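You operate a simulated robot arm through the tools that you are given. There is no shell and no other tool.

Carry out the task below with a simulated two-armed robot. There is one attempt and no reset: what you move stays moved.

Task
Ready the tank for a four-minute soak: drain shut, water between the lines.
Fine: shut the drain first; timer dial at 4; leave the stirrer on LOW.

It is judged by the outcome, as a careful person would: the job done as asked, and still so three seconds after it is handed in. It fails if anything else is knocked over, pushed out of place, dropped, spilled or broken.

Robot
Two 7-joint arms with three-finger grippers on one trunk, on a base that moves. Base frame: it is fixed to the floor where the robot stands at the start and does not move with it; the origin is under the middle of the robot, x ahead of it, y to its left, z up. Readings come in m, degrees, newtons and seconds.
The left shoulder is at the start at [0.085, 0.126, 1.115], the right one opposite. Each reaches about 0.939 m from its shoulder. Places, roughly: black-banded small wheel marked raw [1, -2.5, 1]; black-handled carrier [1, -1, 1]; blue fill lever [0.7, 0.3, 0.6]; blue water lever [0.7, -1.2, 0.8]; fan selector [0.7, -2, 0.7]; green timer button [1, -0.6, 1.2]; lift lever [0.9, -0.2, 0.9]; orange-banded small wheel marked raw [1, -1, 1]; red drain lever [0.7, 0, 0.6]; stir selector [1, -0.3, 1.2]; switch of the heater [1, -0.7, 1.2]; timer dial [1, -0.5, 1.2]; white-banded small wheel marked raw [1, -1.5, 1]; yellow air lever [0.7, -1.7, 0.8]; yellow-handled carrier [1, -2.25, 0.25]. Payload 2.94 kg a hand.
The TCP of each hand is the grasp point between the finger pads, 0.03 m short of the fingertips. In the tool frame z runs along the fingers and y along their closing line. The gripper opens to 0.128 m; its body begins 0.093 m behind the TCP.
Orientation is that of the tool frame in the base frame, as a unit quaternion [w, x, y, z]. With the fingers straight down and closing along the base's y, the tool's x points along the base's -x, its y along +y and its z along -z.

Tools
- The arms move only by the tool drive_tool. It takes "left_targets", "right_targets" or both (then of equal length, played together; a hand with none holds still); each is a list of rows, each a list of 7 numbers: the shift along the tool's x, y, z in m, then the turn, a rotation vector about the tool's x, y, z in rad, then the finger opening in m, from 0 to 0.128. In form: [[x, y, z, rx, ry, rz, fingers], ...]. A call has 1 to 20 rows; each row is the pose to reach, as a shift and turn from the pose commanded when the call began, along the tool's axes at that moment. Each row takes 0.2 s and may step no farther than 0.05 m and 8.6 degrees from the row before; otherwise, or with a gripper value out of range, the whole call is refused. Where a pose cannot be reached the arm comes as near as it can. A force on the tool above 90 N (or 10 N above the force at the start of the call, whichever is more), or a blocked arm, ends the call early, and 0.2 s more pass. Each finger travels about 0.0842 m/s and halts on what it meets, pressing with about 37 N; the grip force reading is that of the motor and also rises with nothing between the fingers. The clock runs only during rows and for 0.2 s after the last one: add rows that repeat a pose to give the fingers time. It gives the time, the measured TCP pose, the force on the tool (base axes), the opening and the grip force at its end, in the units of the frame above (readings bear some noise), with the torque about the TCP (base axes, N m) and any sound that the robot's microphone picked up, and new pictures: "views" is both (left out), scene, wrist or none (wrist: the cameras of the hands that moved).
- Cameras (640 x 400 px; columns grow to the right, rows downward): "scene" is now at [0.2186, -0.022, 1.2919]; the picture's right is [-0.23, -0.97, 0.00], its down [-0.42, 0.10, -0.90] and it looks along [0.88, -0.21, -0.43] (base axes); focal length 214 px, centre (320, 200). "left" rides on the left gripper at [0.069, 0.015, -0.12] in its tool frame; the picture's right is [-0.21, 0.98, 0.00], its down [-0.82, -0.18, -0.54] and it looks along [-0.53, -0.12, 0.84] (tool axes); focal length 251 px, centre (320, 200). "right" rides on the right gripper at [0.069, -0.015, -0.12] in its tool frame; the picture's right is [0.21, 0.98, 0.00], its down [-0.82, 0.18, -0.54] and it looks along [-0.53, 0.12, 0.84] (tool axes); focal length 251 px, centre (320, 200).
- lift_body(by): moves the trunk up (or, below 0, down) by that many m; the arms and the scene camera ride with it, the base frame stays. It gives what a move gives, with no picture.
- base_move(legs): drives the robot by 1 to 6 legs, each [ahead, left, turn to the left] in m, m and degrees, along the robot's own axes; the way and the turn of a leg run together, so that a leg with both is an arc; at most 1.5 m and 180 degrees a leg. The arms and the cameras ride along, it lands a little off, and it stops where it bumps. It gives what a move gives, and a new picture of the scene camera.
- pan_tilt(pan, tilt): turns the head with the scene camera to pan (to the left, within 80 degrees either way) and tilt (down, from -29 to 69), counted from straight ahead of the robot (the tilt from the chest, where the trunk bows). It gives what a move gives, and a new picture of the scene camera.
- locate(camera, pixels): for up to 12 pixels [column, row] of the newest picture of that camera ("zoom" is the newest enlarged one), the place [x, y, z] in the base frame of the surface seen there, good to about 0.003 m. No time passes.
- enlarge(camera, box): a new picture of the part [left, top, right, bottom] of that camera's present view, enlarged. No time passes.
- job_done(): hands the job in; it is judged then, once.

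Open the grippers and draw the arms clear of the work before you hand the job in, unless the task says otherwise.

The tools are called by a JSON object that holds its "name" and its "arguments". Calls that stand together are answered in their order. drive_tool: Moves the arms, as the interface text tells. Its arguments: {"type":"object","properties":{"left_targets":{"type":"array"},"right_targets":{"type":"array"},"views":{"type":"string","enum":["both","scene","wrist","none"]}},"required":[]} The other tools are called the same way: lift_body (by) moves the trunk up or down; base_move (legs) drives the base; pan_tilt (pan, tilt) turns the head that bears the scene camera; locate (camera, pixels) gives the place of the surface under pixels of a picture; enlarge (camera, box) takes an enlarged picture of a part of a camera's view; job_done () hands the job in.

At the start:

```text
time_s: 0.0
left_tool_pos: [0.5761, 0.1584, 1.3046]
left_tool_rot: [0.0, 0.0, 1.0, 0.0]
left_force: [0.0, 0.4, -0.5]
left_torque: [0.01, -0.02, -0.01]
left_grip_width: 0.1279
left_grasp_force: 0.0
right_tool_pos: [0.335, -0.2418, 1.3153]
right_tool_rot: [0.0, 0.0, 1.0, -0.001]
right_force: [0.7, 0.1, -0.5]
right_torque: [-0.02, -0.02, 0.03]
right_grip_width: 0.1281
right_grasp_force: 0.0
trunk travel left (down, up): [-0.331, 0.216]
robot x, y, heading: [0.0004, -0.0, 0.1]
head pan, tilt (commanded): [-13.4, 25.5]
```

scene: 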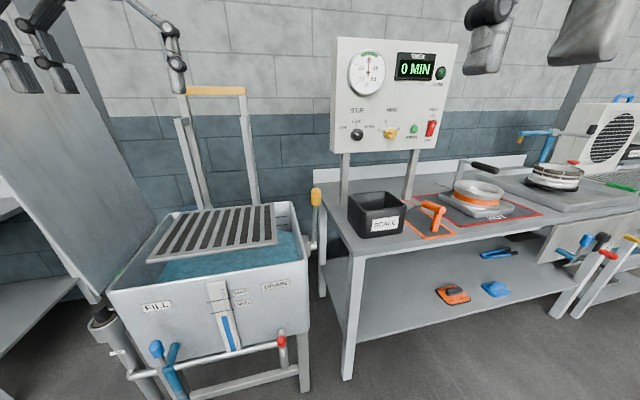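
right: 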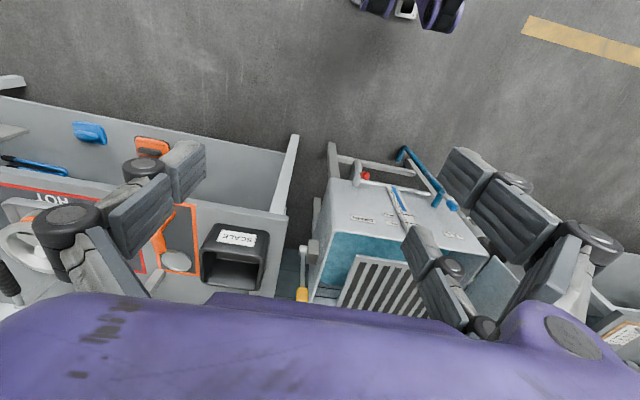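
left: 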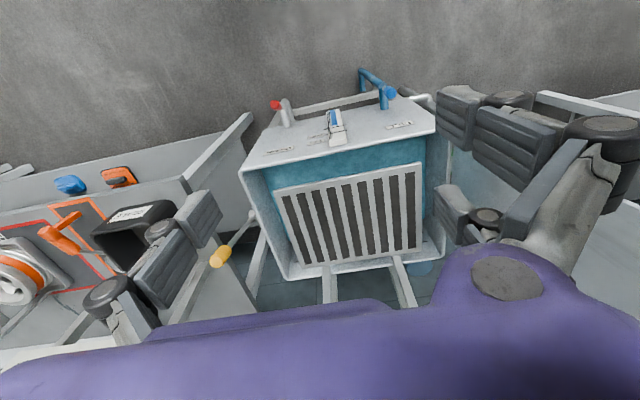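

The scene shows the tank with its gauge around (225,315), the blue fill lever at (157,350), the red drain lever at (281,343), and the panel at (390,95). I'll enlarge those parts to read the labels.

{"name": "enlarge", "arguments": {"camera": "scene", "box": [100, 260, 320, 400]}}

{"name": "enlarge", "arguments": {"camera": "scene", "box": [320, 30, 470, 160]}}

```text
2.86 times, centred on (210, 330) of scene
```

zoom: 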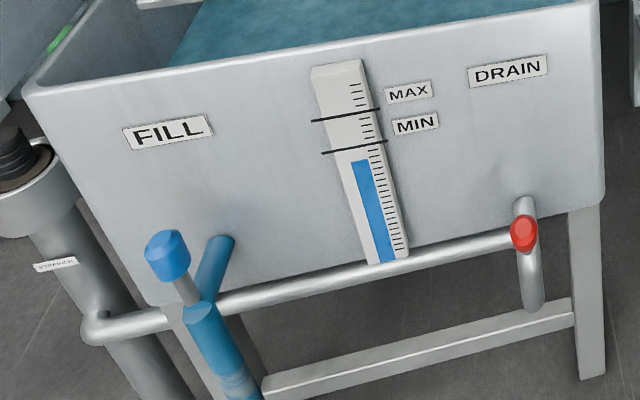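

```text
3.08 times, centred on (395, 95) of scene
```

zoom: 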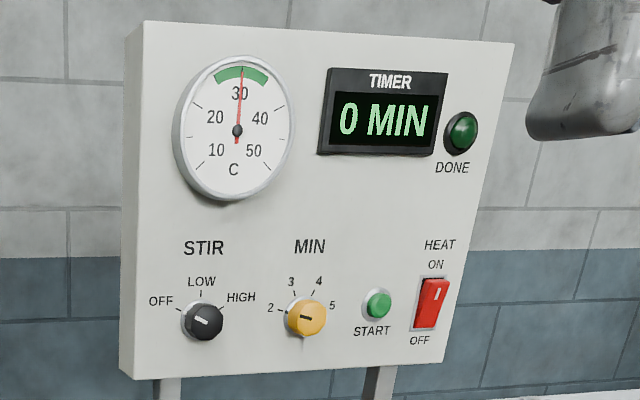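

The level sits just under MIN, the stirrer points to OFF and the timer dial to 2. I'll tilt the head down to see the levers properly.

{"name": "pan_tilt", "arguments": {"pan": 8, "tilt": 48}}

```text
time_s: 0.9
left_tool_pos: [0.5767, 0.1574, 1.3054]
left_tool_rot: [0.0, 0.0, 1.0, 0.0]
left_force: [0.7, -0.5, -0.6]
left_torque: [-0.03, -0.02, -0.01]
left_grip_width: 0.1284
left_grasp_force: 0.0
right_tool_pos: [0.3345, -0.2413, 1.3153]
right_tool_rot: [-0.001, 0.0, 1.0, 0.0]
right_force: [-0.8, 0.2, 0.1]
right_torque: [0.01, 0.03, 0.01]
right_grip_width: 0.128
right_grasp_force: 0.0
trunk travel left (down, up): [-0.331, 0.216]
robot x, y, heading: [-0.0014, 0.0019, -0.2]
head pan, tilt (commanded): [8.0, 48.0]
```

scene: 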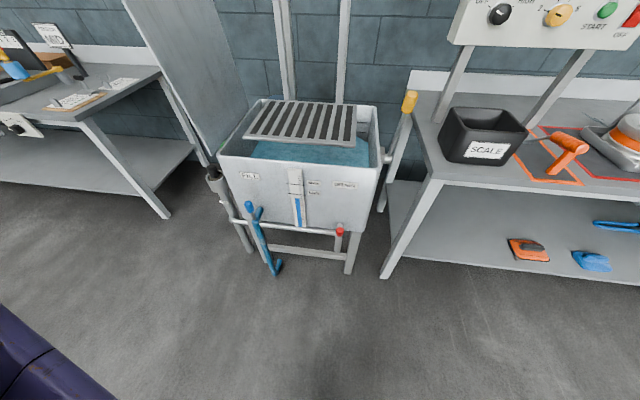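

The tank's front is now in view, with the fill lever at (250,208) and the drain at (340,232). I'll zoom in on both.

{"name": "enlarge", "arguments": {"camera": "scene", "box": [300, 170, 390, 270]}}

{"name": "locate", "arguments": {"camera": "zoom", "pixels": [[282, 244], [280, 280], [275, 310], [300, 200]]}}

{"name": "enlarge", "arguments": {"camera": "scene", "box": [205, 160, 345, 280]}}

```text
4.00 times, centred on (345, 220) of scene
```

zoom: 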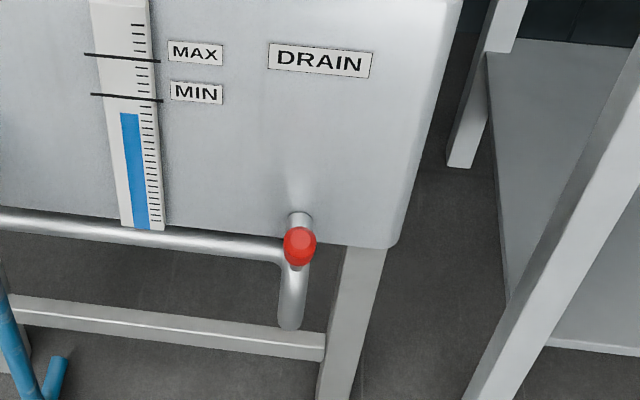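

```text
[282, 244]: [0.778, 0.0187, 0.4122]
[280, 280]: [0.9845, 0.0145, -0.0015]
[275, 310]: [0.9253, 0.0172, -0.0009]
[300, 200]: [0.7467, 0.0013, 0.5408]
```

```text
3.33 times, centred on (275, 220) of scene
```

zoom: 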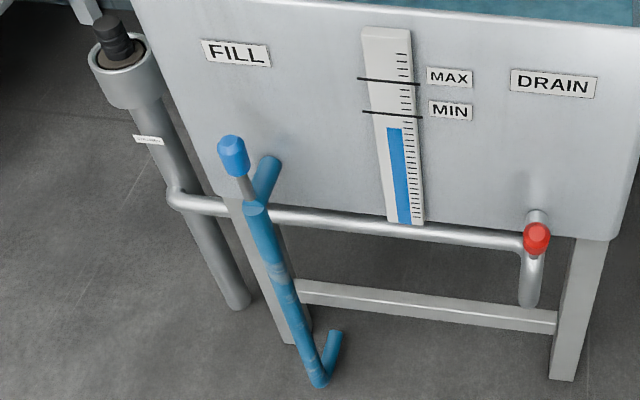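

I'll locate the main points on both levers and the pipes in this zoom picture.

{"name": "locate", "arguments": {"camera": "zoom", "pixels": [[232, 145], [233, 165], [245, 186], [258, 210], [268, 165], [275, 260], [536, 234], [534, 256], [534, 212], [528, 285], [400, 100], [330, 345]]}}

{"name": "enlarge", "arguments": {"camera": "scene", "box": [325, 205, 361, 255]}}

{"name": "enlarge", "arguments": {"camera": "left", "box": [240, 60, 440, 180]}}

```text
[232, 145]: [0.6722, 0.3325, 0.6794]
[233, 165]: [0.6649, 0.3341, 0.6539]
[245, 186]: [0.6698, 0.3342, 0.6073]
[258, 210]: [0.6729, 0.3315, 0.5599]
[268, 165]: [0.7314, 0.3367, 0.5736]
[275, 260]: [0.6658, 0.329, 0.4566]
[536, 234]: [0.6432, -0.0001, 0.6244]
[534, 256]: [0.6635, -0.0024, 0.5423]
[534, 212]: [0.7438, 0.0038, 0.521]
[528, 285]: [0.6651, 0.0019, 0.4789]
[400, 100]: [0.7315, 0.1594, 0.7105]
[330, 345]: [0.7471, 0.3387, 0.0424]
```

```text
8.00 times, centred on (343, 230) of scene
```

zoom: 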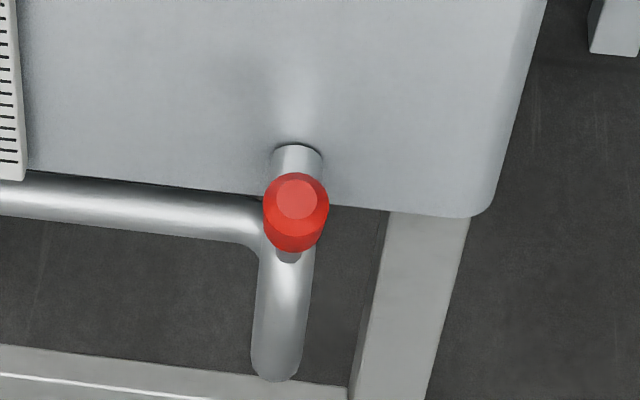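

```text
3.20 times, centred on (340, 120) of left
```

zoom: 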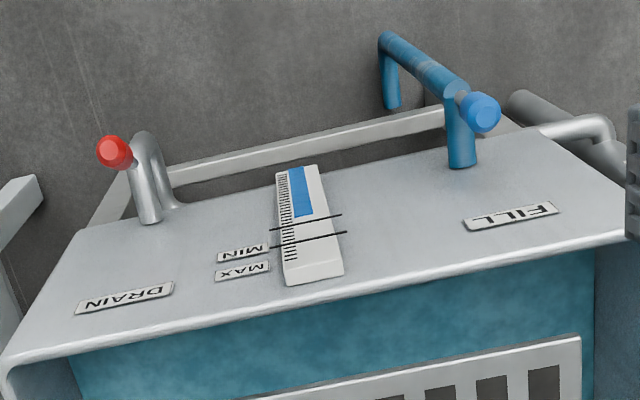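

The drain's red knob is at about (0.643, 0.0, 0.62) and stands above the pipe. The fill's blue knob is at (0.67, 0.333, 0.68). I'll bring the left hand lower so its camera can see the levers up close, and check whether the level changes.

{"name": "drive_tool", "arguments": {"left_targets": [[0.0125, 0, 0.04375, 0, 0, 0, 0.128], [0.025, 0, 0.0875, 0, 0, 0, 0.128], [0.0375, 0, 0.13125, 0, 0, 0, 0.128], [0.05, 0, 0.175, 0, 0, 0, 0.128], [0.0625, 0, 0.21875, 0, 0, 0, 0.128], [0.075, 0, 0.2625, 0, 0, 0, 0.128], [0.0875, 0, 0.30625, 0, 0, 0, 0.128], [0.1, 0, 0.35, 0, 0, 0, 0.128]], "views": "both"}}

```text
time_s: 2.7
left_tool_pos: [0.475, 0.1577, 0.9553]
left_tool_rot: [0.001, -0.001, 1.0, -0.001]
left_force: [-0.1, -0.1, -0.3]
left_torque: [0.0, -0.02, 0.01]
left_grip_width: 0.1277
left_grasp_force: 0.1
right_tool_pos: [0.335, -0.2415, 1.3159]
right_tool_rot: [0.0, 0.0, 1.0, 0.0]
right_force: [-0.5, 0.4, 0.9]
right_torque: [-0.01, 0.03, 0.0]
right_grip_width: 0.128
right_grasp_force: 0.1
trunk travel left (down, up): [-0.331, 0.216]
robot x, y, heading: [0.0004, 0.0009, 0.3]
head pan, tilt (commanded): [8.0, 48.0]
```

scene: 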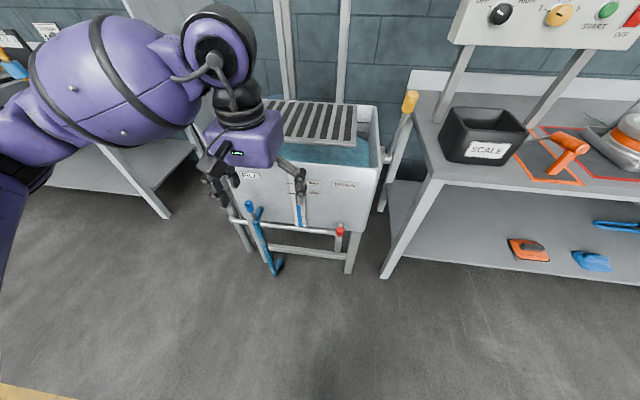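
left: 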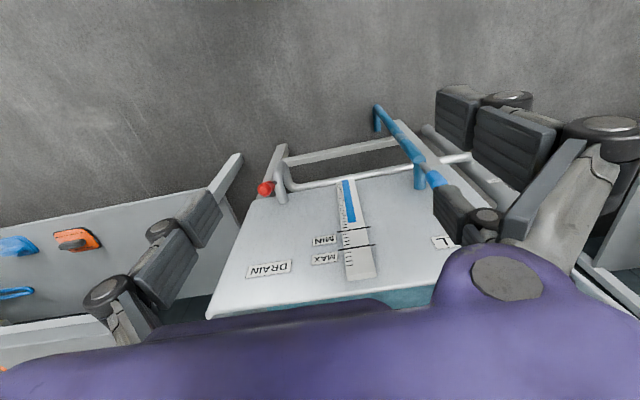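

{"name": "enlarge", "arguments": {"camera": "left", "box": [235, 130, 395, 230]}}

{"name": "enlarge", "arguments": {"camera": "left", "box": [350, 100, 510, 200]}}

{"name": "enlarge", "arguments": {"camera": "scene", "box": [280, 160, 370, 260]}}

```text
4.00 times, centred on (315, 180) of left
```

zoom: 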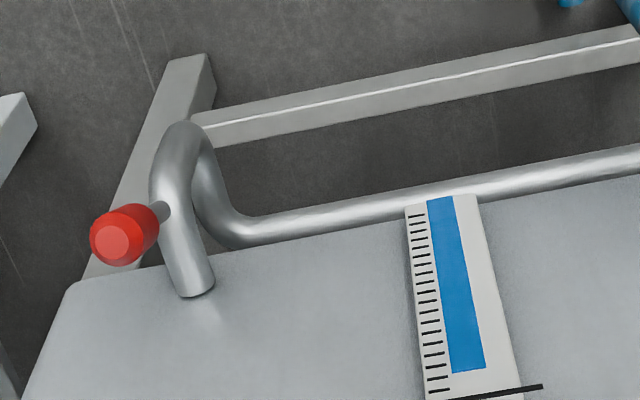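

```text
4.00 times, centred on (430, 150) of left
```

zoom: 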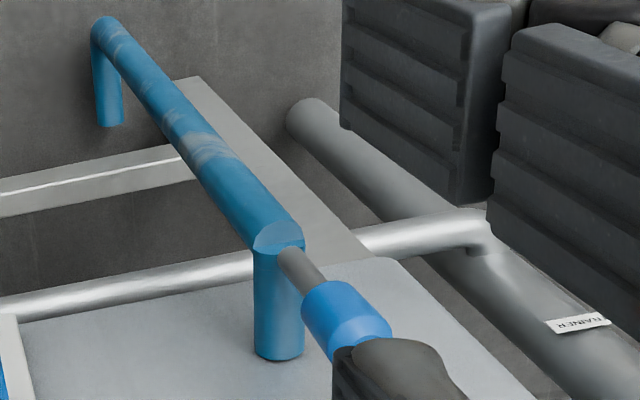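

```text
4.00 times, centred on (325, 210) of scene
```

zoom: 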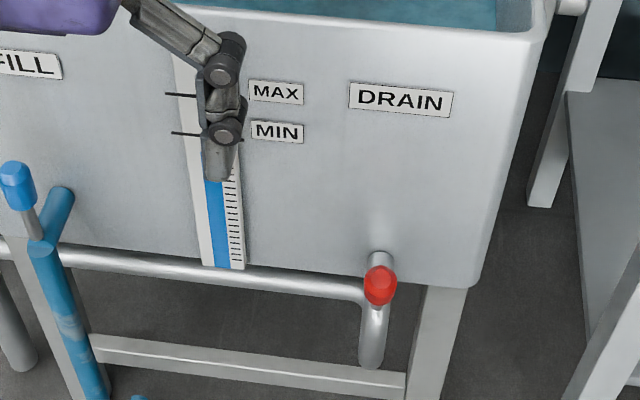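

Both levers stand upright. I'll measure the red knob and stem, the gauge level and the MIN and MAX lines in the left camera.

{"name": "enlarge", "arguments": {"camera": "left", "box": [235, 150, 395, 250]}}

{"name": "locate", "arguments": {"camera": "zoom", "pixels": [[118, 164], [138, 155], [125, 135], [163, 130], [195, 210], [187, 145], [182, 45], [470, 290], [480, 309], [440, 320], [440, 380], [320, 320]]}}

```text
4.00 times, centred on (315, 200) of left
```

zoom: 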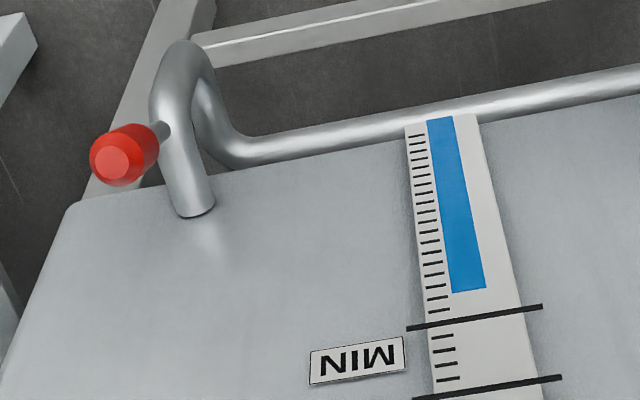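

```text
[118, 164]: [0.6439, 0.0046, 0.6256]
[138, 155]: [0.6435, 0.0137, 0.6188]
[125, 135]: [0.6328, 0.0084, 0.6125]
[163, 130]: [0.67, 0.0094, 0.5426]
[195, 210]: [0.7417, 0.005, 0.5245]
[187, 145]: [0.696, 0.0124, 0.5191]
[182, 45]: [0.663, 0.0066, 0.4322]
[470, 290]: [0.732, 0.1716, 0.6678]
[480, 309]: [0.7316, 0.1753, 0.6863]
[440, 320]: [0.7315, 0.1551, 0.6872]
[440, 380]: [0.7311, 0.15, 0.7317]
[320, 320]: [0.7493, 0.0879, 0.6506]
```

The level is near z=0.668, MIN is at 0.687 and MAX at about 0.733. Nothing lies under the arms, so I'll lower the trunk for a more frontal view of the levers and easier reach.

{"name": "lift_body", "arguments": {"by": -0.25}}

{"name": "pan_tilt", "arguments": {"pan": 8, "tilt": 38}}

```text
time_s: 5.2
left_tool_pos: [0.4747, 0.158, 0.7065]
left_tool_rot: [0.001, 0.0, 1.0, 0.0]
left_force: [0.2, -0.8, -0.3]
left_torque: [0.0, -0.02, 0.05]
left_grip_width: 0.1279
left_grasp_force: 0.1
right_tool_pos: [0.3696, -0.2414, 1.0454]
right_tool_rot: [-0.03, 0.0, 1.0, 0.0]
right_force: [-0.3, -0.5, 0.5]
right_torque: [0.02, -0.01, -0.02]
right_grip_width: 0.1281
right_grasp_force: 0.0
trunk travel left (down, up): [-0.081, 0.466]
robot x, y, heading: [0.0025, 0.003, -0.2]
head pan, tilt (commanded): [8.0, 48.0]
```

```text
time_s: 6.0
left_tool_pos: [0.4769, 0.1577, 0.7059]
left_tool_rot: [0.0, 0.0, 1.0, 0.0]
left_force: [0.0, -0.2, 0.1]
left_torque: [0.03, -0.01, -0.02]
left_grip_width: 0.128
left_grasp_force: 0.1
right_tool_pos: [0.3695, -0.2413, 1.0455]
right_tool_rot: [-0.03, 0.0, 1.0, 0.0]
right_force: [0.0, 0.2, -0.4]
right_torque: [0.03, 0.0, 0.01]
right_grip_width: 0.128
right_grasp_force: 0.1
trunk travel left (down, up): [-0.081, 0.466]
robot x, y, heading: [-0.0026, -0.0008, 0.1]
head pan, tilt (commanded): [8.0, 38.0]
```

scene: 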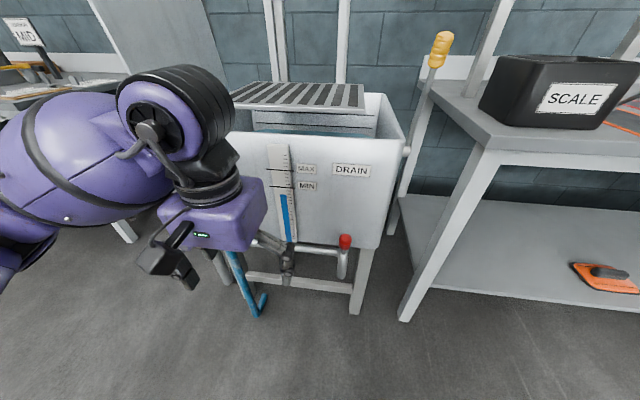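

The drain lever is in clearer view at (345,241). I'll zoom in on the drain and the gauge.

{"name": "enlarge", "arguments": {"camera": "scene", "box": [265, 140, 393, 300]}}

{"name": "enlarge", "arguments": {"camera": "left", "box": [160, 60, 480, 260]}}

```text
2.50 times, centred on (329, 220) of scene
```

zoom: 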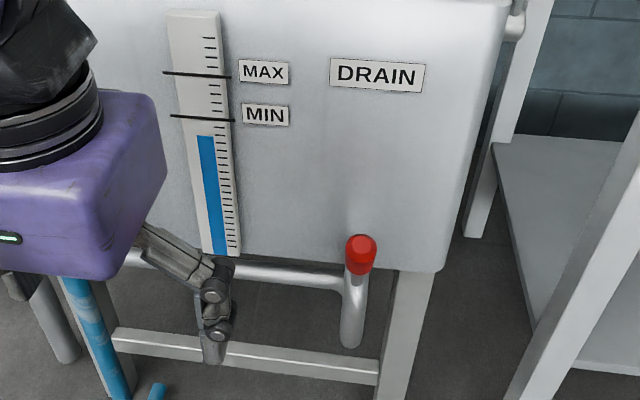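

```text
2.00 times, centred on (320, 160) of left
```

zoom: 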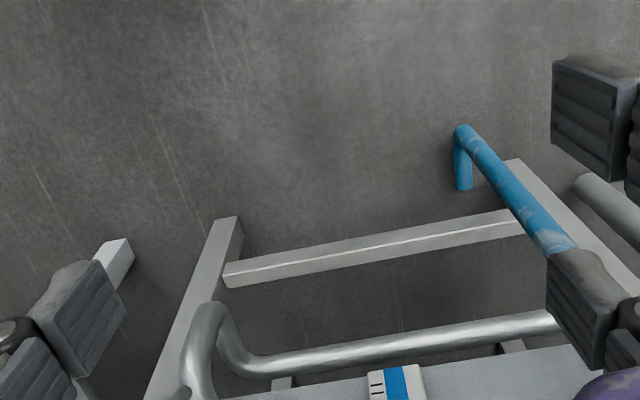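

I'll take the level, MIN and MAX positions again, plus points along the red lever, from the scene zoom.

{"name": "enlarge", "arguments": {"camera": "scene", "box": [265, 140, 393, 300]}}

{"name": "locate", "arguments": {"camera": "zoom", "pixels": [[206, 138], [206, 134], [203, 118], [198, 73], [360, 240], [360, 255], [360, 270], [360, 279], [355, 300], [352, 340], [378, 310]]}}

{"name": "enlarge", "arguments": {"camera": "scene", "box": [325, 220, 365, 285]}}

```text
2.50 times, centred on (329, 220) of scene
```

zoom: 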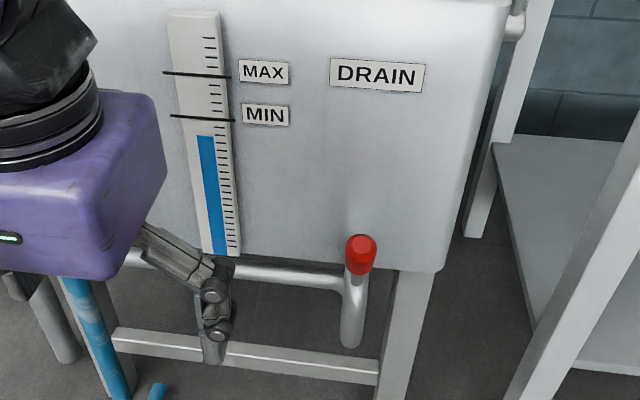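

```text
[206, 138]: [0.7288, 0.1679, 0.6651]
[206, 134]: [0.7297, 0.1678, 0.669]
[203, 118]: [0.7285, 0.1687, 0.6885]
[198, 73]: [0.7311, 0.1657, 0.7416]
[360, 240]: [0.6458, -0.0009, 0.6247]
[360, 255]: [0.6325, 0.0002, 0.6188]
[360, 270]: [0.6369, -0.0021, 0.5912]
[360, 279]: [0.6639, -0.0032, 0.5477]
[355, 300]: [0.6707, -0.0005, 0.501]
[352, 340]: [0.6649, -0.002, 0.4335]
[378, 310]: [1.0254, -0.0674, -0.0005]
```

```text
6.15 times, centred on (345, 252) of scene
```

zoom: 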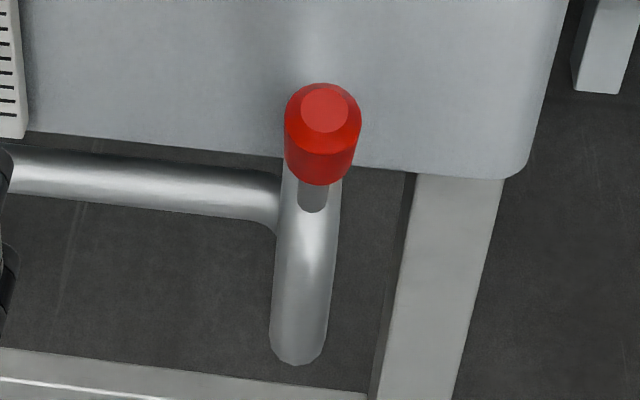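

The level has stayed at about 0.667. The red lever leans about 18° toward me while the blue one stands upright, so upright is probably shut. I'll tilt the left hand 45° forward and bring it to a pre-grasp in front of the red knob at (0.65, 0, 0.607).

{"name": "drive_tool", "arguments": {"left_targets": [[-0.0147, -0.0263, 0.0023, 0, -0.131, 0, 0.128], [-0.0293, -0.0527, 0.0047, 0, -0.262, 0, 0.128], [-0.044, -0.079, 0.007, 0, -0.393, 0, 0.128], [-0.0587, -0.1053, 0.0093, 0, -0.524, 0, 0.128], [-0.0733, -0.1317, 0.0117, 0, -0.654, 0, 0.128], [-0.088, -0.158, 0.014, 0, -0.785, 0, 0.128]], "views": "both"}}

```text
time_s: 7.4
left_tool_pos: [0.5644, -0.0023, 0.6908]
left_tool_rot: [0.383, 0.0, 0.924, 0.001]
left_force: [-0.7, 0.0, -0.5]
left_torque: [0.01, 0.01, 0.02]
left_grip_width: 0.1278
left_grasp_force: 0.0
left hand out of reach, approached as far as the arm can: row 3, 4, 5
right_tool_pos: [0.3697, -0.2412, 1.0445]
right_tool_rot: [-0.03, 0.0, 1.0, 0.002]
right_force: [-0.8, 0.0, -0.6]
right_torque: [0.03, 0.0, -0.02]
right_grip_width: 0.1281
right_grasp_force: 0.0
trunk travel left (down, up): [-0.081, 0.466]
robot x, y, heading: [-0.0013, -0.0023, 0.1]
head pan, tilt (commanded): [8.0, 38.0]
```

scene: 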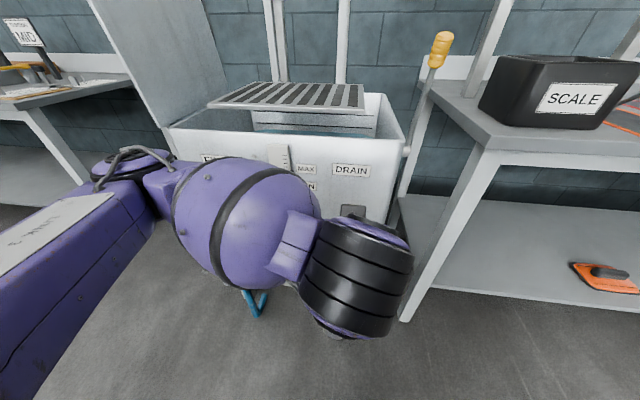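
left: 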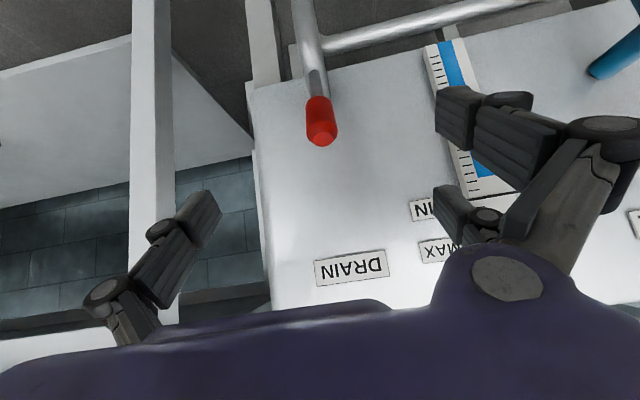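

The wrist view shows the red lever at (318,110) between the fingers. I'll measure the lever's axis from here.

{"name": "enlarge", "arguments": {"camera": "left", "box": [256, 20, 416, 160]}}

{"name": "locate", "arguments": {"camera": "left", "pixels": [[321, 138], [321, 125], [318, 105], [315, 90], [310, 60], [305, 40], [318, 80], [330, 45]]}}

```text
2.86 times, centred on (336, 90) of left
```

zoom: 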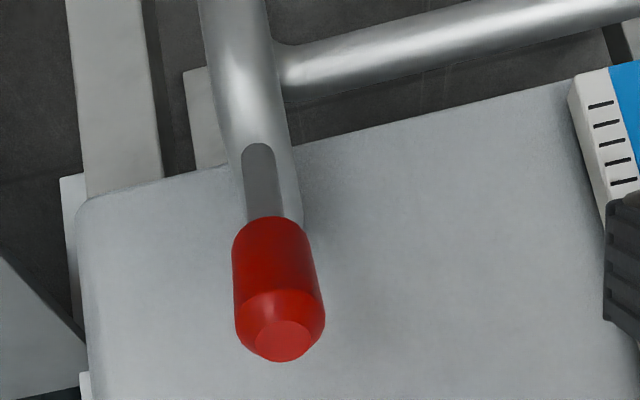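

```text
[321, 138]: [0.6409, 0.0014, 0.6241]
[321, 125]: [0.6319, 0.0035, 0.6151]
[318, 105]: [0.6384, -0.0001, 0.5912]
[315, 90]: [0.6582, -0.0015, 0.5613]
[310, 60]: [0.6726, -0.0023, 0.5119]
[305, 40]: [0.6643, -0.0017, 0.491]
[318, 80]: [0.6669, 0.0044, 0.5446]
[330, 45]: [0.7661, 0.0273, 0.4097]
```

The lever leans from about (0.665, 0, 0.545) out to the knob at (0.65, 0, 0.605). I'll move in along the fingers until the knob is between the pads.

{"name": "drive_tool", "arguments": {"left_targets": [[0, 0.001, 0.0305, 0, 0, 0, 0.128], [0, 0.002, 0.061, 0, 0, 0, 0.128], [0, 0.003, 0.0915, 0, 0, 0, 0.128], [0, 0.004, 0.121, 0, 0, 0, 0.128]], "views": "both"}}

```text
time_s: 8.4
left_tool_pos: [0.6505, 0.0043, 0.6067]
left_tool_rot: [0.382, 0.0, 0.924, 0.0]
left_force: [-0.3, 1.1, -0.7]
left_torque: [0.04, -0.01, 0.02]
left_grip_width: 0.1283
left_grasp_force: 0.0
right_tool_pos: [0.3686, -0.241, 1.046]
right_tool_rot: [-0.031, 0.0, 1.0, 0.0]
right_force: [0.6, -0.2, 0.2]
right_torque: [0.01, 0.0, -0.01]
right_grip_width: 0.1283
right_grasp_force: 0.0
trunk travel left (down, up): [-0.081, 0.466]
robot x, y, heading: [-0.0031, -0.0031, -0.4]
head pan, tilt (commanded): [8.0, 38.0]
```

scene: 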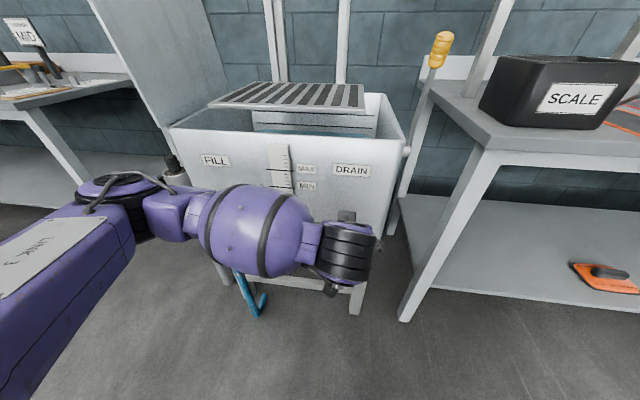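
left: 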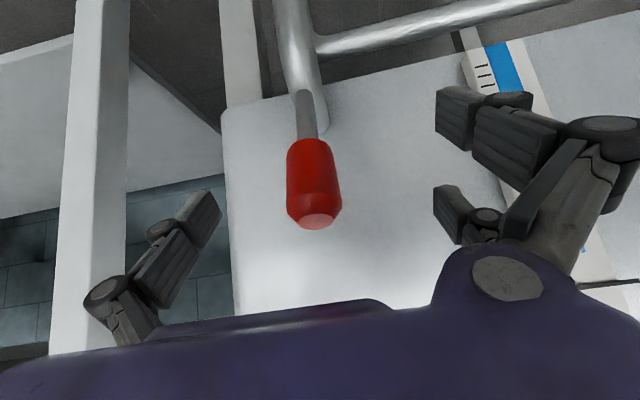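

The knob at (313,185) sits on the grasp point, which projects to about (320,190). I'll close the fingers on it.

{"name": "drive_tool", "arguments": {"left_targets": [[0, -0.002, 0, 0, 0, 0, 0.09], [0, -0.002, 0, 0, 0, 0, 0.06], [0, -0.002, 0, 0, 0, 0, 0.03], [0, -0.002, 0, 0, 0, 0, 0.02], [0, -0.002, 0, 0, 0, 0, 0.02]], "views": "both"}}

```text
time_s: 9.6
left_tool_pos: [0.6487, 0.0012, 0.6057]
left_tool_rot: [0.383, 0.001, 0.924, -0.001]
left_force: [0.3, -10.8, -2.5]
left_torque: [-0.18, 0.04, -0.05]
left_grip_width: 0.0268
left_grasp_force: 5.5
right_tool_pos: [0.3697, -0.2422, 1.0452]
right_tool_rot: [-0.031, 0.001, 1.0, 0.001]
right_force: [-0.3, 0.5, -0.3]
right_torque: [0.04, -0.02, 0.02]
right_grip_width: 0.1281
right_grasp_force: 0.1
trunk travel left (down, up): [-0.081, 0.466]
robot x, y, heading: [-0.0023, -0.0013, 0.2]
head pan, tilt (commanded): [8.0, 38.0]
```

scene: 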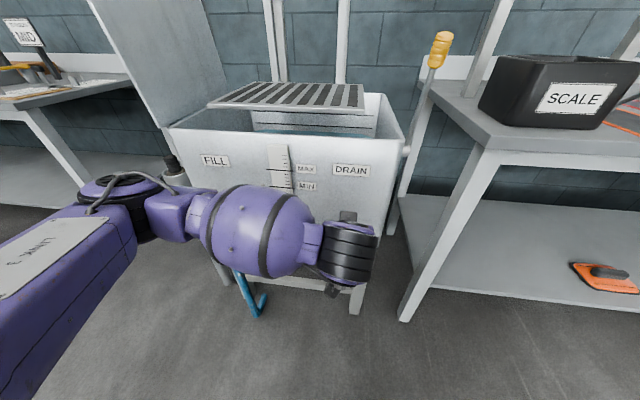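
left: 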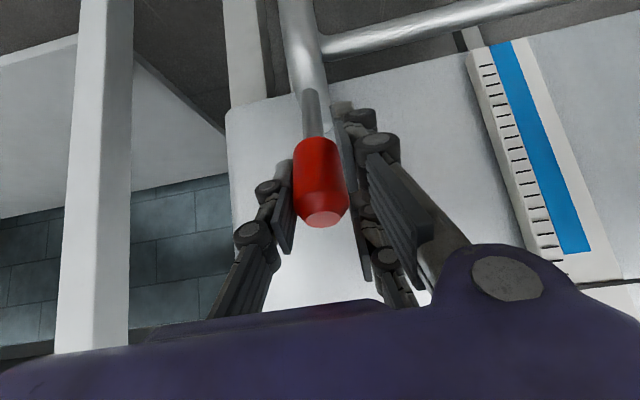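

The knob is held with a width of 0.027. As a test I'll push it 15 mm toward the tank along its arc and watch the force.

{"name": "drive_tool", "arguments": {"left_targets": [[-0.006, -0.002, 0.0042, 0, 0.04, 0, 0.02], [-0.0127, -0.002, 0.0085, 0, 0.08, 0, 0.02]], "views": "wrist"}}

```text
time_s: 10.2
left_tool_pos: [0.6619, -0.0017, 0.6081]
left_tool_rot: [0.343, 0.002, 0.939, 0.0]
left_force: [-18.1, -4.5, 3.2]
left_torque: [0.02, 1.33, -0.26]
left_grip_width: 0.0251
left_grasp_force: 44.7
right_tool_pos: [0.3679, -0.2407, 1.0473]
right_tool_rot: [-0.03, 0.001, 1.0, 0.0]
right_force: [-0.6, 0.4, 0.3]
right_torque: [0.01, 0.03, 0.03]
right_grip_width: 0.1279
right_grasp_force: 0.1
trunk travel left (down, up): [-0.081, 0.466]
robot x, y, heading: [-0.0019, -0.0008, 0.3]
head pan, tilt (commanded): [8.0, 38.0]
```

left: 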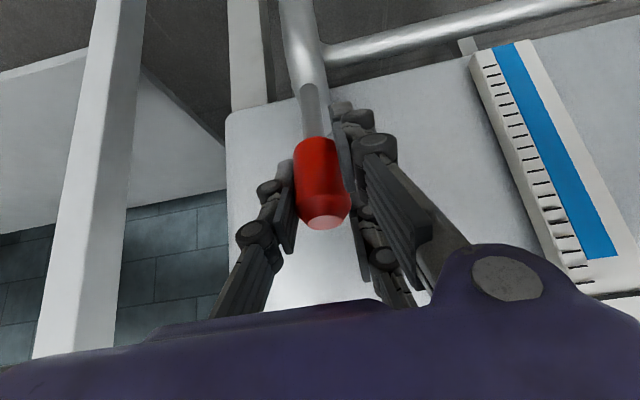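

The lever follows with about 18 N of friction. I'll continue along the arc toward upright.

{"name": "drive_tool", "arguments": {"left_targets": [[-0.005, 0, 0.0058, 0, 0.05, 0, 0.02], [-0.0095, 0, 0.0115, 0, 0.1, 0, 0.02], [-0.0135, 0, 0.0175, 0, 0.15, 0, 0.02]], "views": "wrist"}}

```text
time_s: 11.0
left_tool_pos: [0.6795, -0.001, 0.6039]
left_tool_rot: [0.271, 0.004, 0.963, 0.0]
left_force: [-51.1, -3.1, 5.3]
left_torque: [0.36, 0.21, 0.1]
left_grip_width: 0.0238
left_grasp_force: 45.4
right_tool_pos: [0.3653, -0.2412, 1.0464]
right_tool_rot: [-0.028, 0.0, 1.0, 0.0]
right_force: [0.2, 0.5, 0.8]
right_torque: [-0.02, -0.03, 0.02]
right_grip_width: 0.128
right_grasp_force: 0.0
trunk travel left (down, up): [-0.081, 0.466]
robot x, y, heading: [-0.0019, 0.0002, -0.1]
head pan, tilt (commanded): [8.0, 38.0]
```

left: 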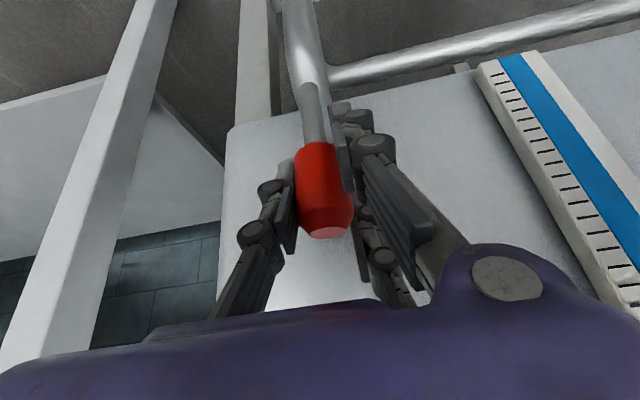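

The force rose to 51 N, which suggests a stop near upright. I'll measure the lever in the wrist image to see its angle now.

{"name": "enlarge", "arguments": {"camera": "left", "box": [250, 40, 410, 260]}}

{"name": "locate", "arguments": {"camera": "left", "pixels": [[328, 232], [326, 220], [323, 200], [319, 165], [316, 150], [313, 130], [310, 105], [308, 80], [300, 50], [320, 95]]}}

```text
1.82 times, centred on (330, 150) of left
```

zoom: 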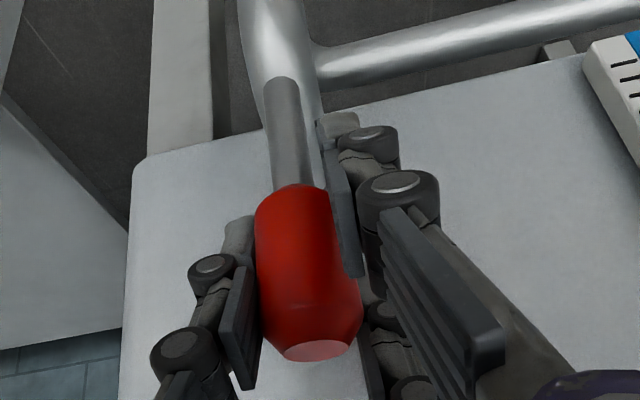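

```text
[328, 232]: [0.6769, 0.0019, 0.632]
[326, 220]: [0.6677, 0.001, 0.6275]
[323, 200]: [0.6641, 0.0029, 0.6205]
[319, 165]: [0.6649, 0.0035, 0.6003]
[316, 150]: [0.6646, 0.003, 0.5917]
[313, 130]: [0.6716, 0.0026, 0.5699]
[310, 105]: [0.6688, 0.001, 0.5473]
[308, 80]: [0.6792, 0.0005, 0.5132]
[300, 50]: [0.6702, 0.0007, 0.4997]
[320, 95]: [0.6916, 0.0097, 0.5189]
```

The knob's front is now at x≈0.664 from z=0.59 to 0.62, so the lever is upright against a stop, like the blue one. I'll relax, open the fingers and back off.

{"name": "drive_tool", "arguments": {"left_targets": [[0.0034, 0, -0.002, 0, 0, 0, 0.02], [0.0034, 0, -0.002, 0, 0, 0, 0.06], [0.0034, 0, -0.002, 0, 0, 0, 0.1], [0.0034, 0, -0.002, 0, 0, 0, 0.128], [0.0034, 0, -0.002, 0, 0, 0, 0.128], [0.0034, 0, -0.032, 0, 0, 0, 0.128], [0.0034, 0, -0.062, 0, 0, 0, 0.128], [0.0034, 0, -0.092, 0, 0, 0, 0.128], [0.0034, 0, -0.122, 0, 0, 0, 0.128], [0.0034, 0, -0.15, 0, 0, 0, 0.128]], "views": "both"}}

```text
time_s: 13.2
left_tool_pos: [0.6036, 0.0004, 0.7299]
left_tool_rot: [0.273, -0.001, 0.962, 0.001]
left_force: [-0.2, 1.2, -0.2]
left_torque: [-0.01, -0.02, 0.02]
left_grip_width: 0.1279
left_grasp_force: 0.0
right_tool_pos: [0.3695, -0.2426, 1.0451]
right_tool_rot: [-0.031, 0.0, 1.0, 0.0]
right_force: [-0.1, 1.1, -0.8]
right_torque: [0.03, 0.02, -0.02]
right_grip_width: 0.1277
right_grasp_force: 0.2
trunk travel left (down, up): [-0.081, 0.466]
robot x, y, heading: [0.0002, -0.0002, 0.2]
head pan, tilt (commanded): [8.0, 38.0]
```

scene: 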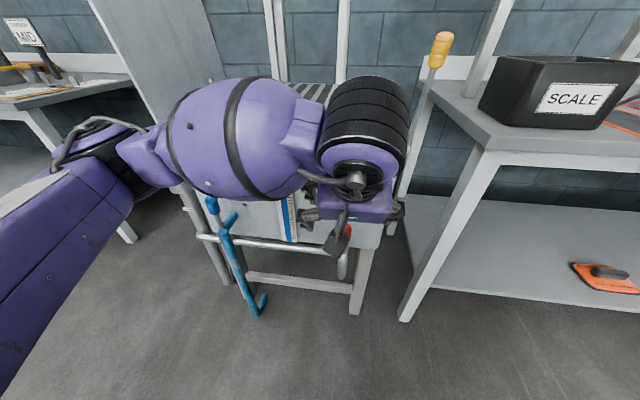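
left: 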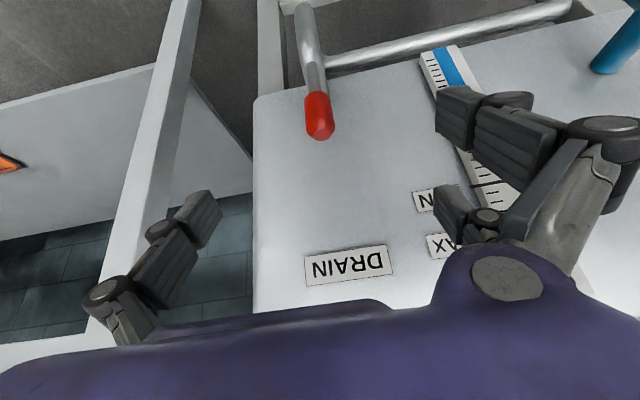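

The fingers are clear. I'll check that the red lever stayed upright.

{"name": "locate", "arguments": {"camera": "left", "pixels": [[321, 137], [320, 125], [318, 110], [316, 98], [314, 85], [312, 75]]}}

{"name": "enlarge", "arguments": {"camera": "scene", "box": [190, 180, 360, 300]}}

```text
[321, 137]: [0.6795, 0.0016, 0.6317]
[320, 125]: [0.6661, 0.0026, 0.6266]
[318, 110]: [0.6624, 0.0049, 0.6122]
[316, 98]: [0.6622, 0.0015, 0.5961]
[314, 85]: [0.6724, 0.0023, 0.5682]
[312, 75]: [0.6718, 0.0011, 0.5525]
```

```text
3.33 times, centred on (275, 240) of scene
```

zoom: 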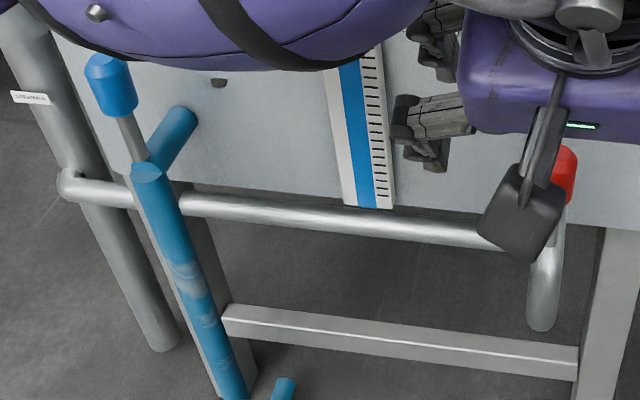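

The red lever is still upright. I'll refine the blue lever's position from this zoom.

{"name": "locate", "arguments": {"camera": "zoom", "pixels": [[105, 58], [110, 75], [115, 95], [118, 110], [128, 130], [136, 150], [148, 172], [170, 135], [90, 80], [132, 80], [355, 80], [190, 250]]}}

```text
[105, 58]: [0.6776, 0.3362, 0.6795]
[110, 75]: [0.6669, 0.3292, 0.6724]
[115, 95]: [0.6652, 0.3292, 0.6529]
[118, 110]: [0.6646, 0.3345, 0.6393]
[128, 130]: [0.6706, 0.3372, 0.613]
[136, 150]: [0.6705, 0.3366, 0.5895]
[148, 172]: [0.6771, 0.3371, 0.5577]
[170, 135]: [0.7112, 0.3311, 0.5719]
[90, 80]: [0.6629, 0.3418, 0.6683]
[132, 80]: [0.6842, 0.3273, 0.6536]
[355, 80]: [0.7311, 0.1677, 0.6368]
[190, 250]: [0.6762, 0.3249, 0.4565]
```

The blue knob's centre is about (0.681, 0.334, 0.658). I'll move the left hand across to a 45° pre-grasp in front of it.

{"name": "drive_tool", "arguments": {"left_targets": [[0, 0.0418, -0.0019, 0, -0.03, 0, 0.128], [0, 0.0835, -0.0038, 0, -0.06, 0, 0.128], [0, 0.1253, -0.0057, 0, -0.09, 0, 0.128], [0, 0.167, -0.0076, 0, -0.12, 0, 0.128], [0, 0.2088, -0.0095, 0, -0.15, 0, 0.128], [0, 0.2505, -0.0114, 0, -0.18, 0, 0.128], [0, 0.2923, -0.0133, 0, -0.21, 0, 0.128], [0, 0.334, -0.0152, 0, -0.237, 0, 0.128]], "views": "both"}}

```text
time_s: 15.0
left_tool_pos: [0.5969, 0.3348, 0.743]
left_tool_rot: [0.386, 0.001, 0.922, 0.0]
left_force: [0.6, 0.2, 1.0]
left_torque: [0.03, 0.02, 0.03]
left_grip_width: 0.1279
left_grasp_force: 0.1
right_tool_pos: [0.3687, -0.2398, 1.0452]
right_tool_rot: [-0.031, 0.0, 1.0, 0.0]
right_force: [0.3, -1.0, -0.3]
right_torque: [0.01, -0.03, 0.0]
right_grip_width: 0.1282
right_grasp_force: 0.1
trunk travel left (down, up): [-0.081, 0.466]
robot x, y, heading: [0.0026, -0.0005, -0.1]
head pan, tilt (commanded): [8.0, 38.0]
```

scene: 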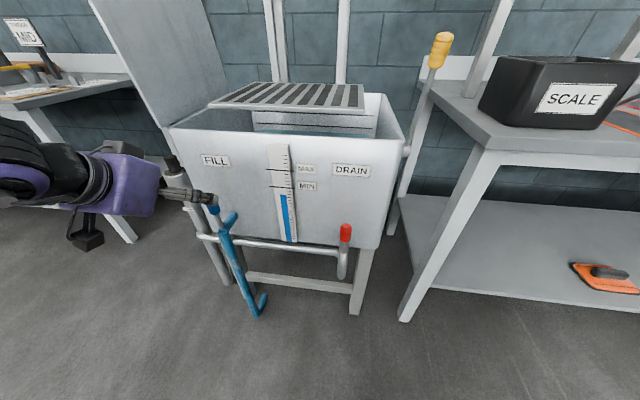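
left: 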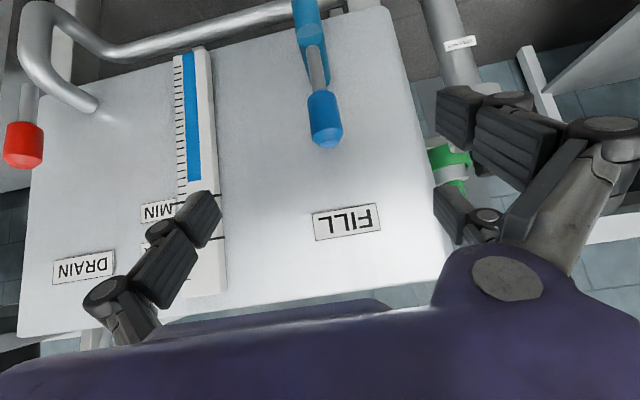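

The scene view now shows the gauge clear at (288,210). I'll zoom in to check the level before touching the fill lever, and look at what stands left of the lever.

{"name": "enlarge", "arguments": {"camera": "scene", "box": [265, 140, 361, 260]}}

{"name": "locate", "arguments": {"camera": "zoom", "pixels": [[135, 182], [132, 158], [128, 100]]}}

{"name": "enlarge", "arguments": {"camera": "left", "box": [380, 60, 560, 240]}}

{"name": "locate", "arguments": {"camera": "left", "pixels": [[325, 145], [324, 120], [318, 75], [450, 155], [462, 100], [460, 45], [195, 178], [190, 120]]}}

```text
3.33 times, centred on (313, 200) of scene
```

zoom: 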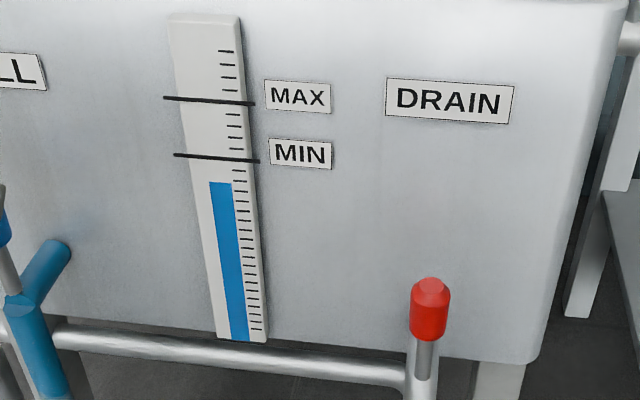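

```text
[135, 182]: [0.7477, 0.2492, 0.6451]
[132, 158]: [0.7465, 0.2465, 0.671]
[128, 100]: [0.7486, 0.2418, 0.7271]
```

```text
2.22 times, centred on (470, 150) of left
```

zoom: 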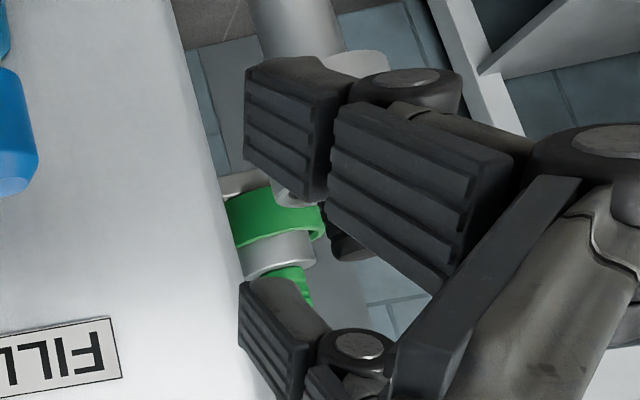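

```text
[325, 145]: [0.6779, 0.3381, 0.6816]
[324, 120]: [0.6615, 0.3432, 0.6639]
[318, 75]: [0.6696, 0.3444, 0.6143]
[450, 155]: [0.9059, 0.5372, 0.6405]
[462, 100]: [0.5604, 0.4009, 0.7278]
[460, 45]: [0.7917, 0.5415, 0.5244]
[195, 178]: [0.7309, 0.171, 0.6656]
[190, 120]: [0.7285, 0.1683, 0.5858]
```

The level is at 0.666, below MIN at 0.687, and the tube on the left is well clear of the hand. I'll move in so the blue knob is between the pads.

{"name": "drive_tool", "arguments": {"left_targets": [[0, 0.001, 0.0295, 0, 0, 0, 0.128], [0, 0.002, 0.059, 0, 0, 0, 0.128], [0.001, 0.002, 0.0885, 0, 0, 0, 0.128], [0.0015, 0.002, 0.118, 0, 0, 0, 0.128]], "views": "both"}}

```text
time_s: 16.0
left_tool_pos: [0.6793, 0.335, 0.6579]
left_tool_rot: [0.386, 0.0, 0.923, 0.0]
left_force: [1.1, -0.1, -0.9]
left_torque: [0.03, -0.01, -0.01]
left_grip_width: 0.1279
left_grasp_force: 0.1
right_tool_pos: [0.3703, -0.2417, 1.0468]
right_tool_rot: [-0.03, 0.0, 1.0, 0.0]
right_force: [0.1, 0.2, 0.1]
right_torque: [0.04, 0.01, 0.03]
right_grip_width: 0.1278
right_grasp_force: 0.1
trunk travel left (down, up): [-0.081, 0.466]
robot x, y, heading: [0.0013, -0.0009, 0.0]
head pan, tilt (commanded): [8.0, 38.0]
```

scene: 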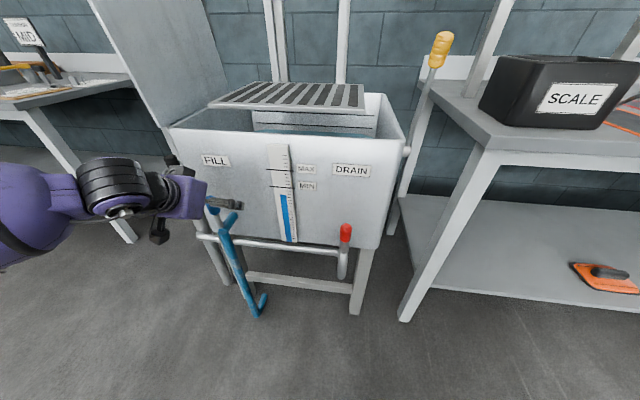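
left: 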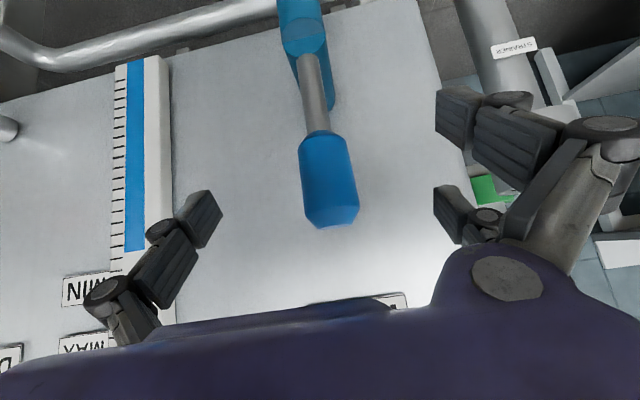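

The knob at (328,185) is centred on the grasp point, and the gauge can be seen in both views. I'll close the fingers on it.

{"name": "drive_tool", "arguments": {"left_targets": [[0, 0.003, 0, 0, 0, 0, 0.09], [0, 0.003, 0, 0, 0, 0, 0.06], [0, 0.003, 0, 0, 0, 0, 0.03], [0, 0.003, 0, 0, 0, 0, 0.02], [0, 0.003, 0, 0, 0, 0, 0.02]], "views": "both"}}

```text
time_s: 17.2
left_tool_pos: [0.6782, 0.3391, 0.6591]
left_tool_rot: [0.387, -0.001, 0.922, 0.002]
left_force: [1.4, 7.0, 1.0]
left_torque: [0.7, -0.06, -0.16]
left_grip_width: 0.0259
left_grasp_force: 44.9
right_tool_pos: [0.3694, -0.2405, 1.0449]
right_tool_rot: [-0.03, 0.0, 1.0, 0.0]
right_force: [0.0, 0.0, 0.2]
right_torque: [-0.01, 0.01, -0.02]
right_grip_width: 0.128
right_grasp_force: 0.1
trunk travel left (down, up): [-0.081, 0.466]
robot x, y, heading: [-0.0015, -0.0008, -0.0]
head pan, tilt (commanded): [8.0, 38.0]
```

scene: 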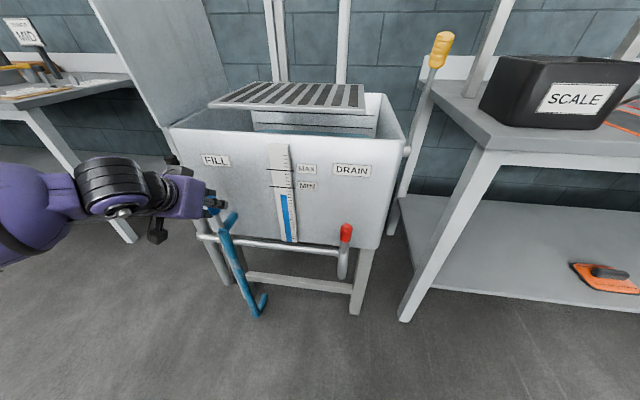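
left: 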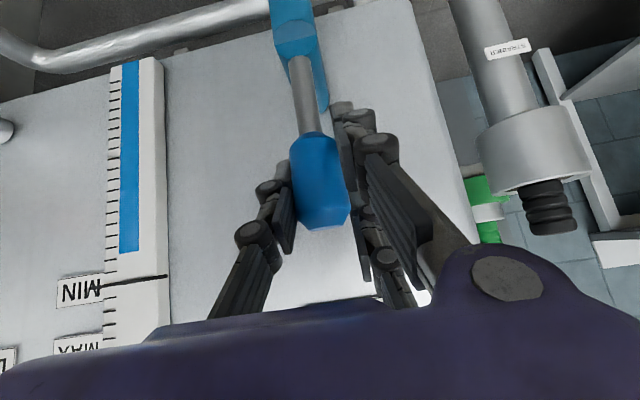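

The wrist view shows the gauge next to the grip: level at (130,250), MIN line at (130,283). I'll pull the fill lever about 12° toward me and watch the level.

{"name": "drive_tool", "arguments": {"left_targets": [[0.0077, 0, -0.0065, 0, -0.1, 0, 0.02], [0.0154, 0, -0.0129, 0, -0.2, 0, 0.02]], "views": "both"}}

```text
time_s: 17.8
left_tool_pos: [0.6605, 0.3393, 0.6567]
left_tool_rot: [0.477, 0.0, 0.879, 0.001]
left_force: [13.4, 13.1, 0.2]
left_torque: [0.59, -0.92, -0.06]
left_grip_width: 0.0258
left_grasp_force: 44.4
right_tool_pos: [0.3702, -0.2405, 1.0458]
right_tool_rot: [-0.031, 0.0, 1.0, 0.001]
right_force: [0.7, -0.4, -0.2]
right_torque: [0.01, -0.04, -0.01]
right_grip_width: 0.1281
right_grasp_force: 0.0
trunk travel left (down, up): [-0.081, 0.466]
robot x, y, heading: [-0.0008, 0.0007, 0.3]
head pan, tilt (commanded): [8.0, 38.0]
```

scene: 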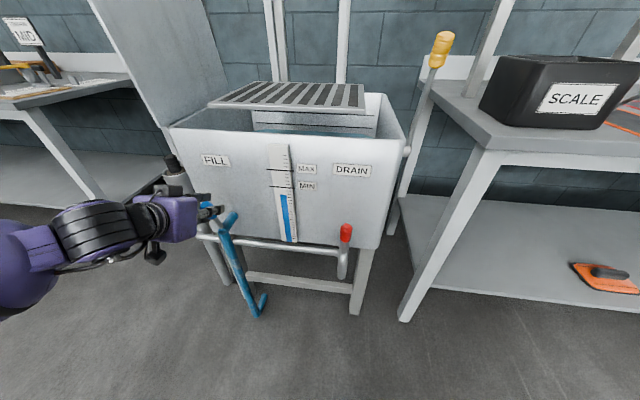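
left: 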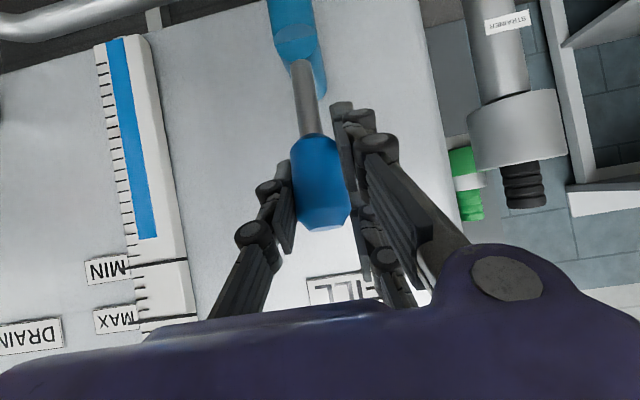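

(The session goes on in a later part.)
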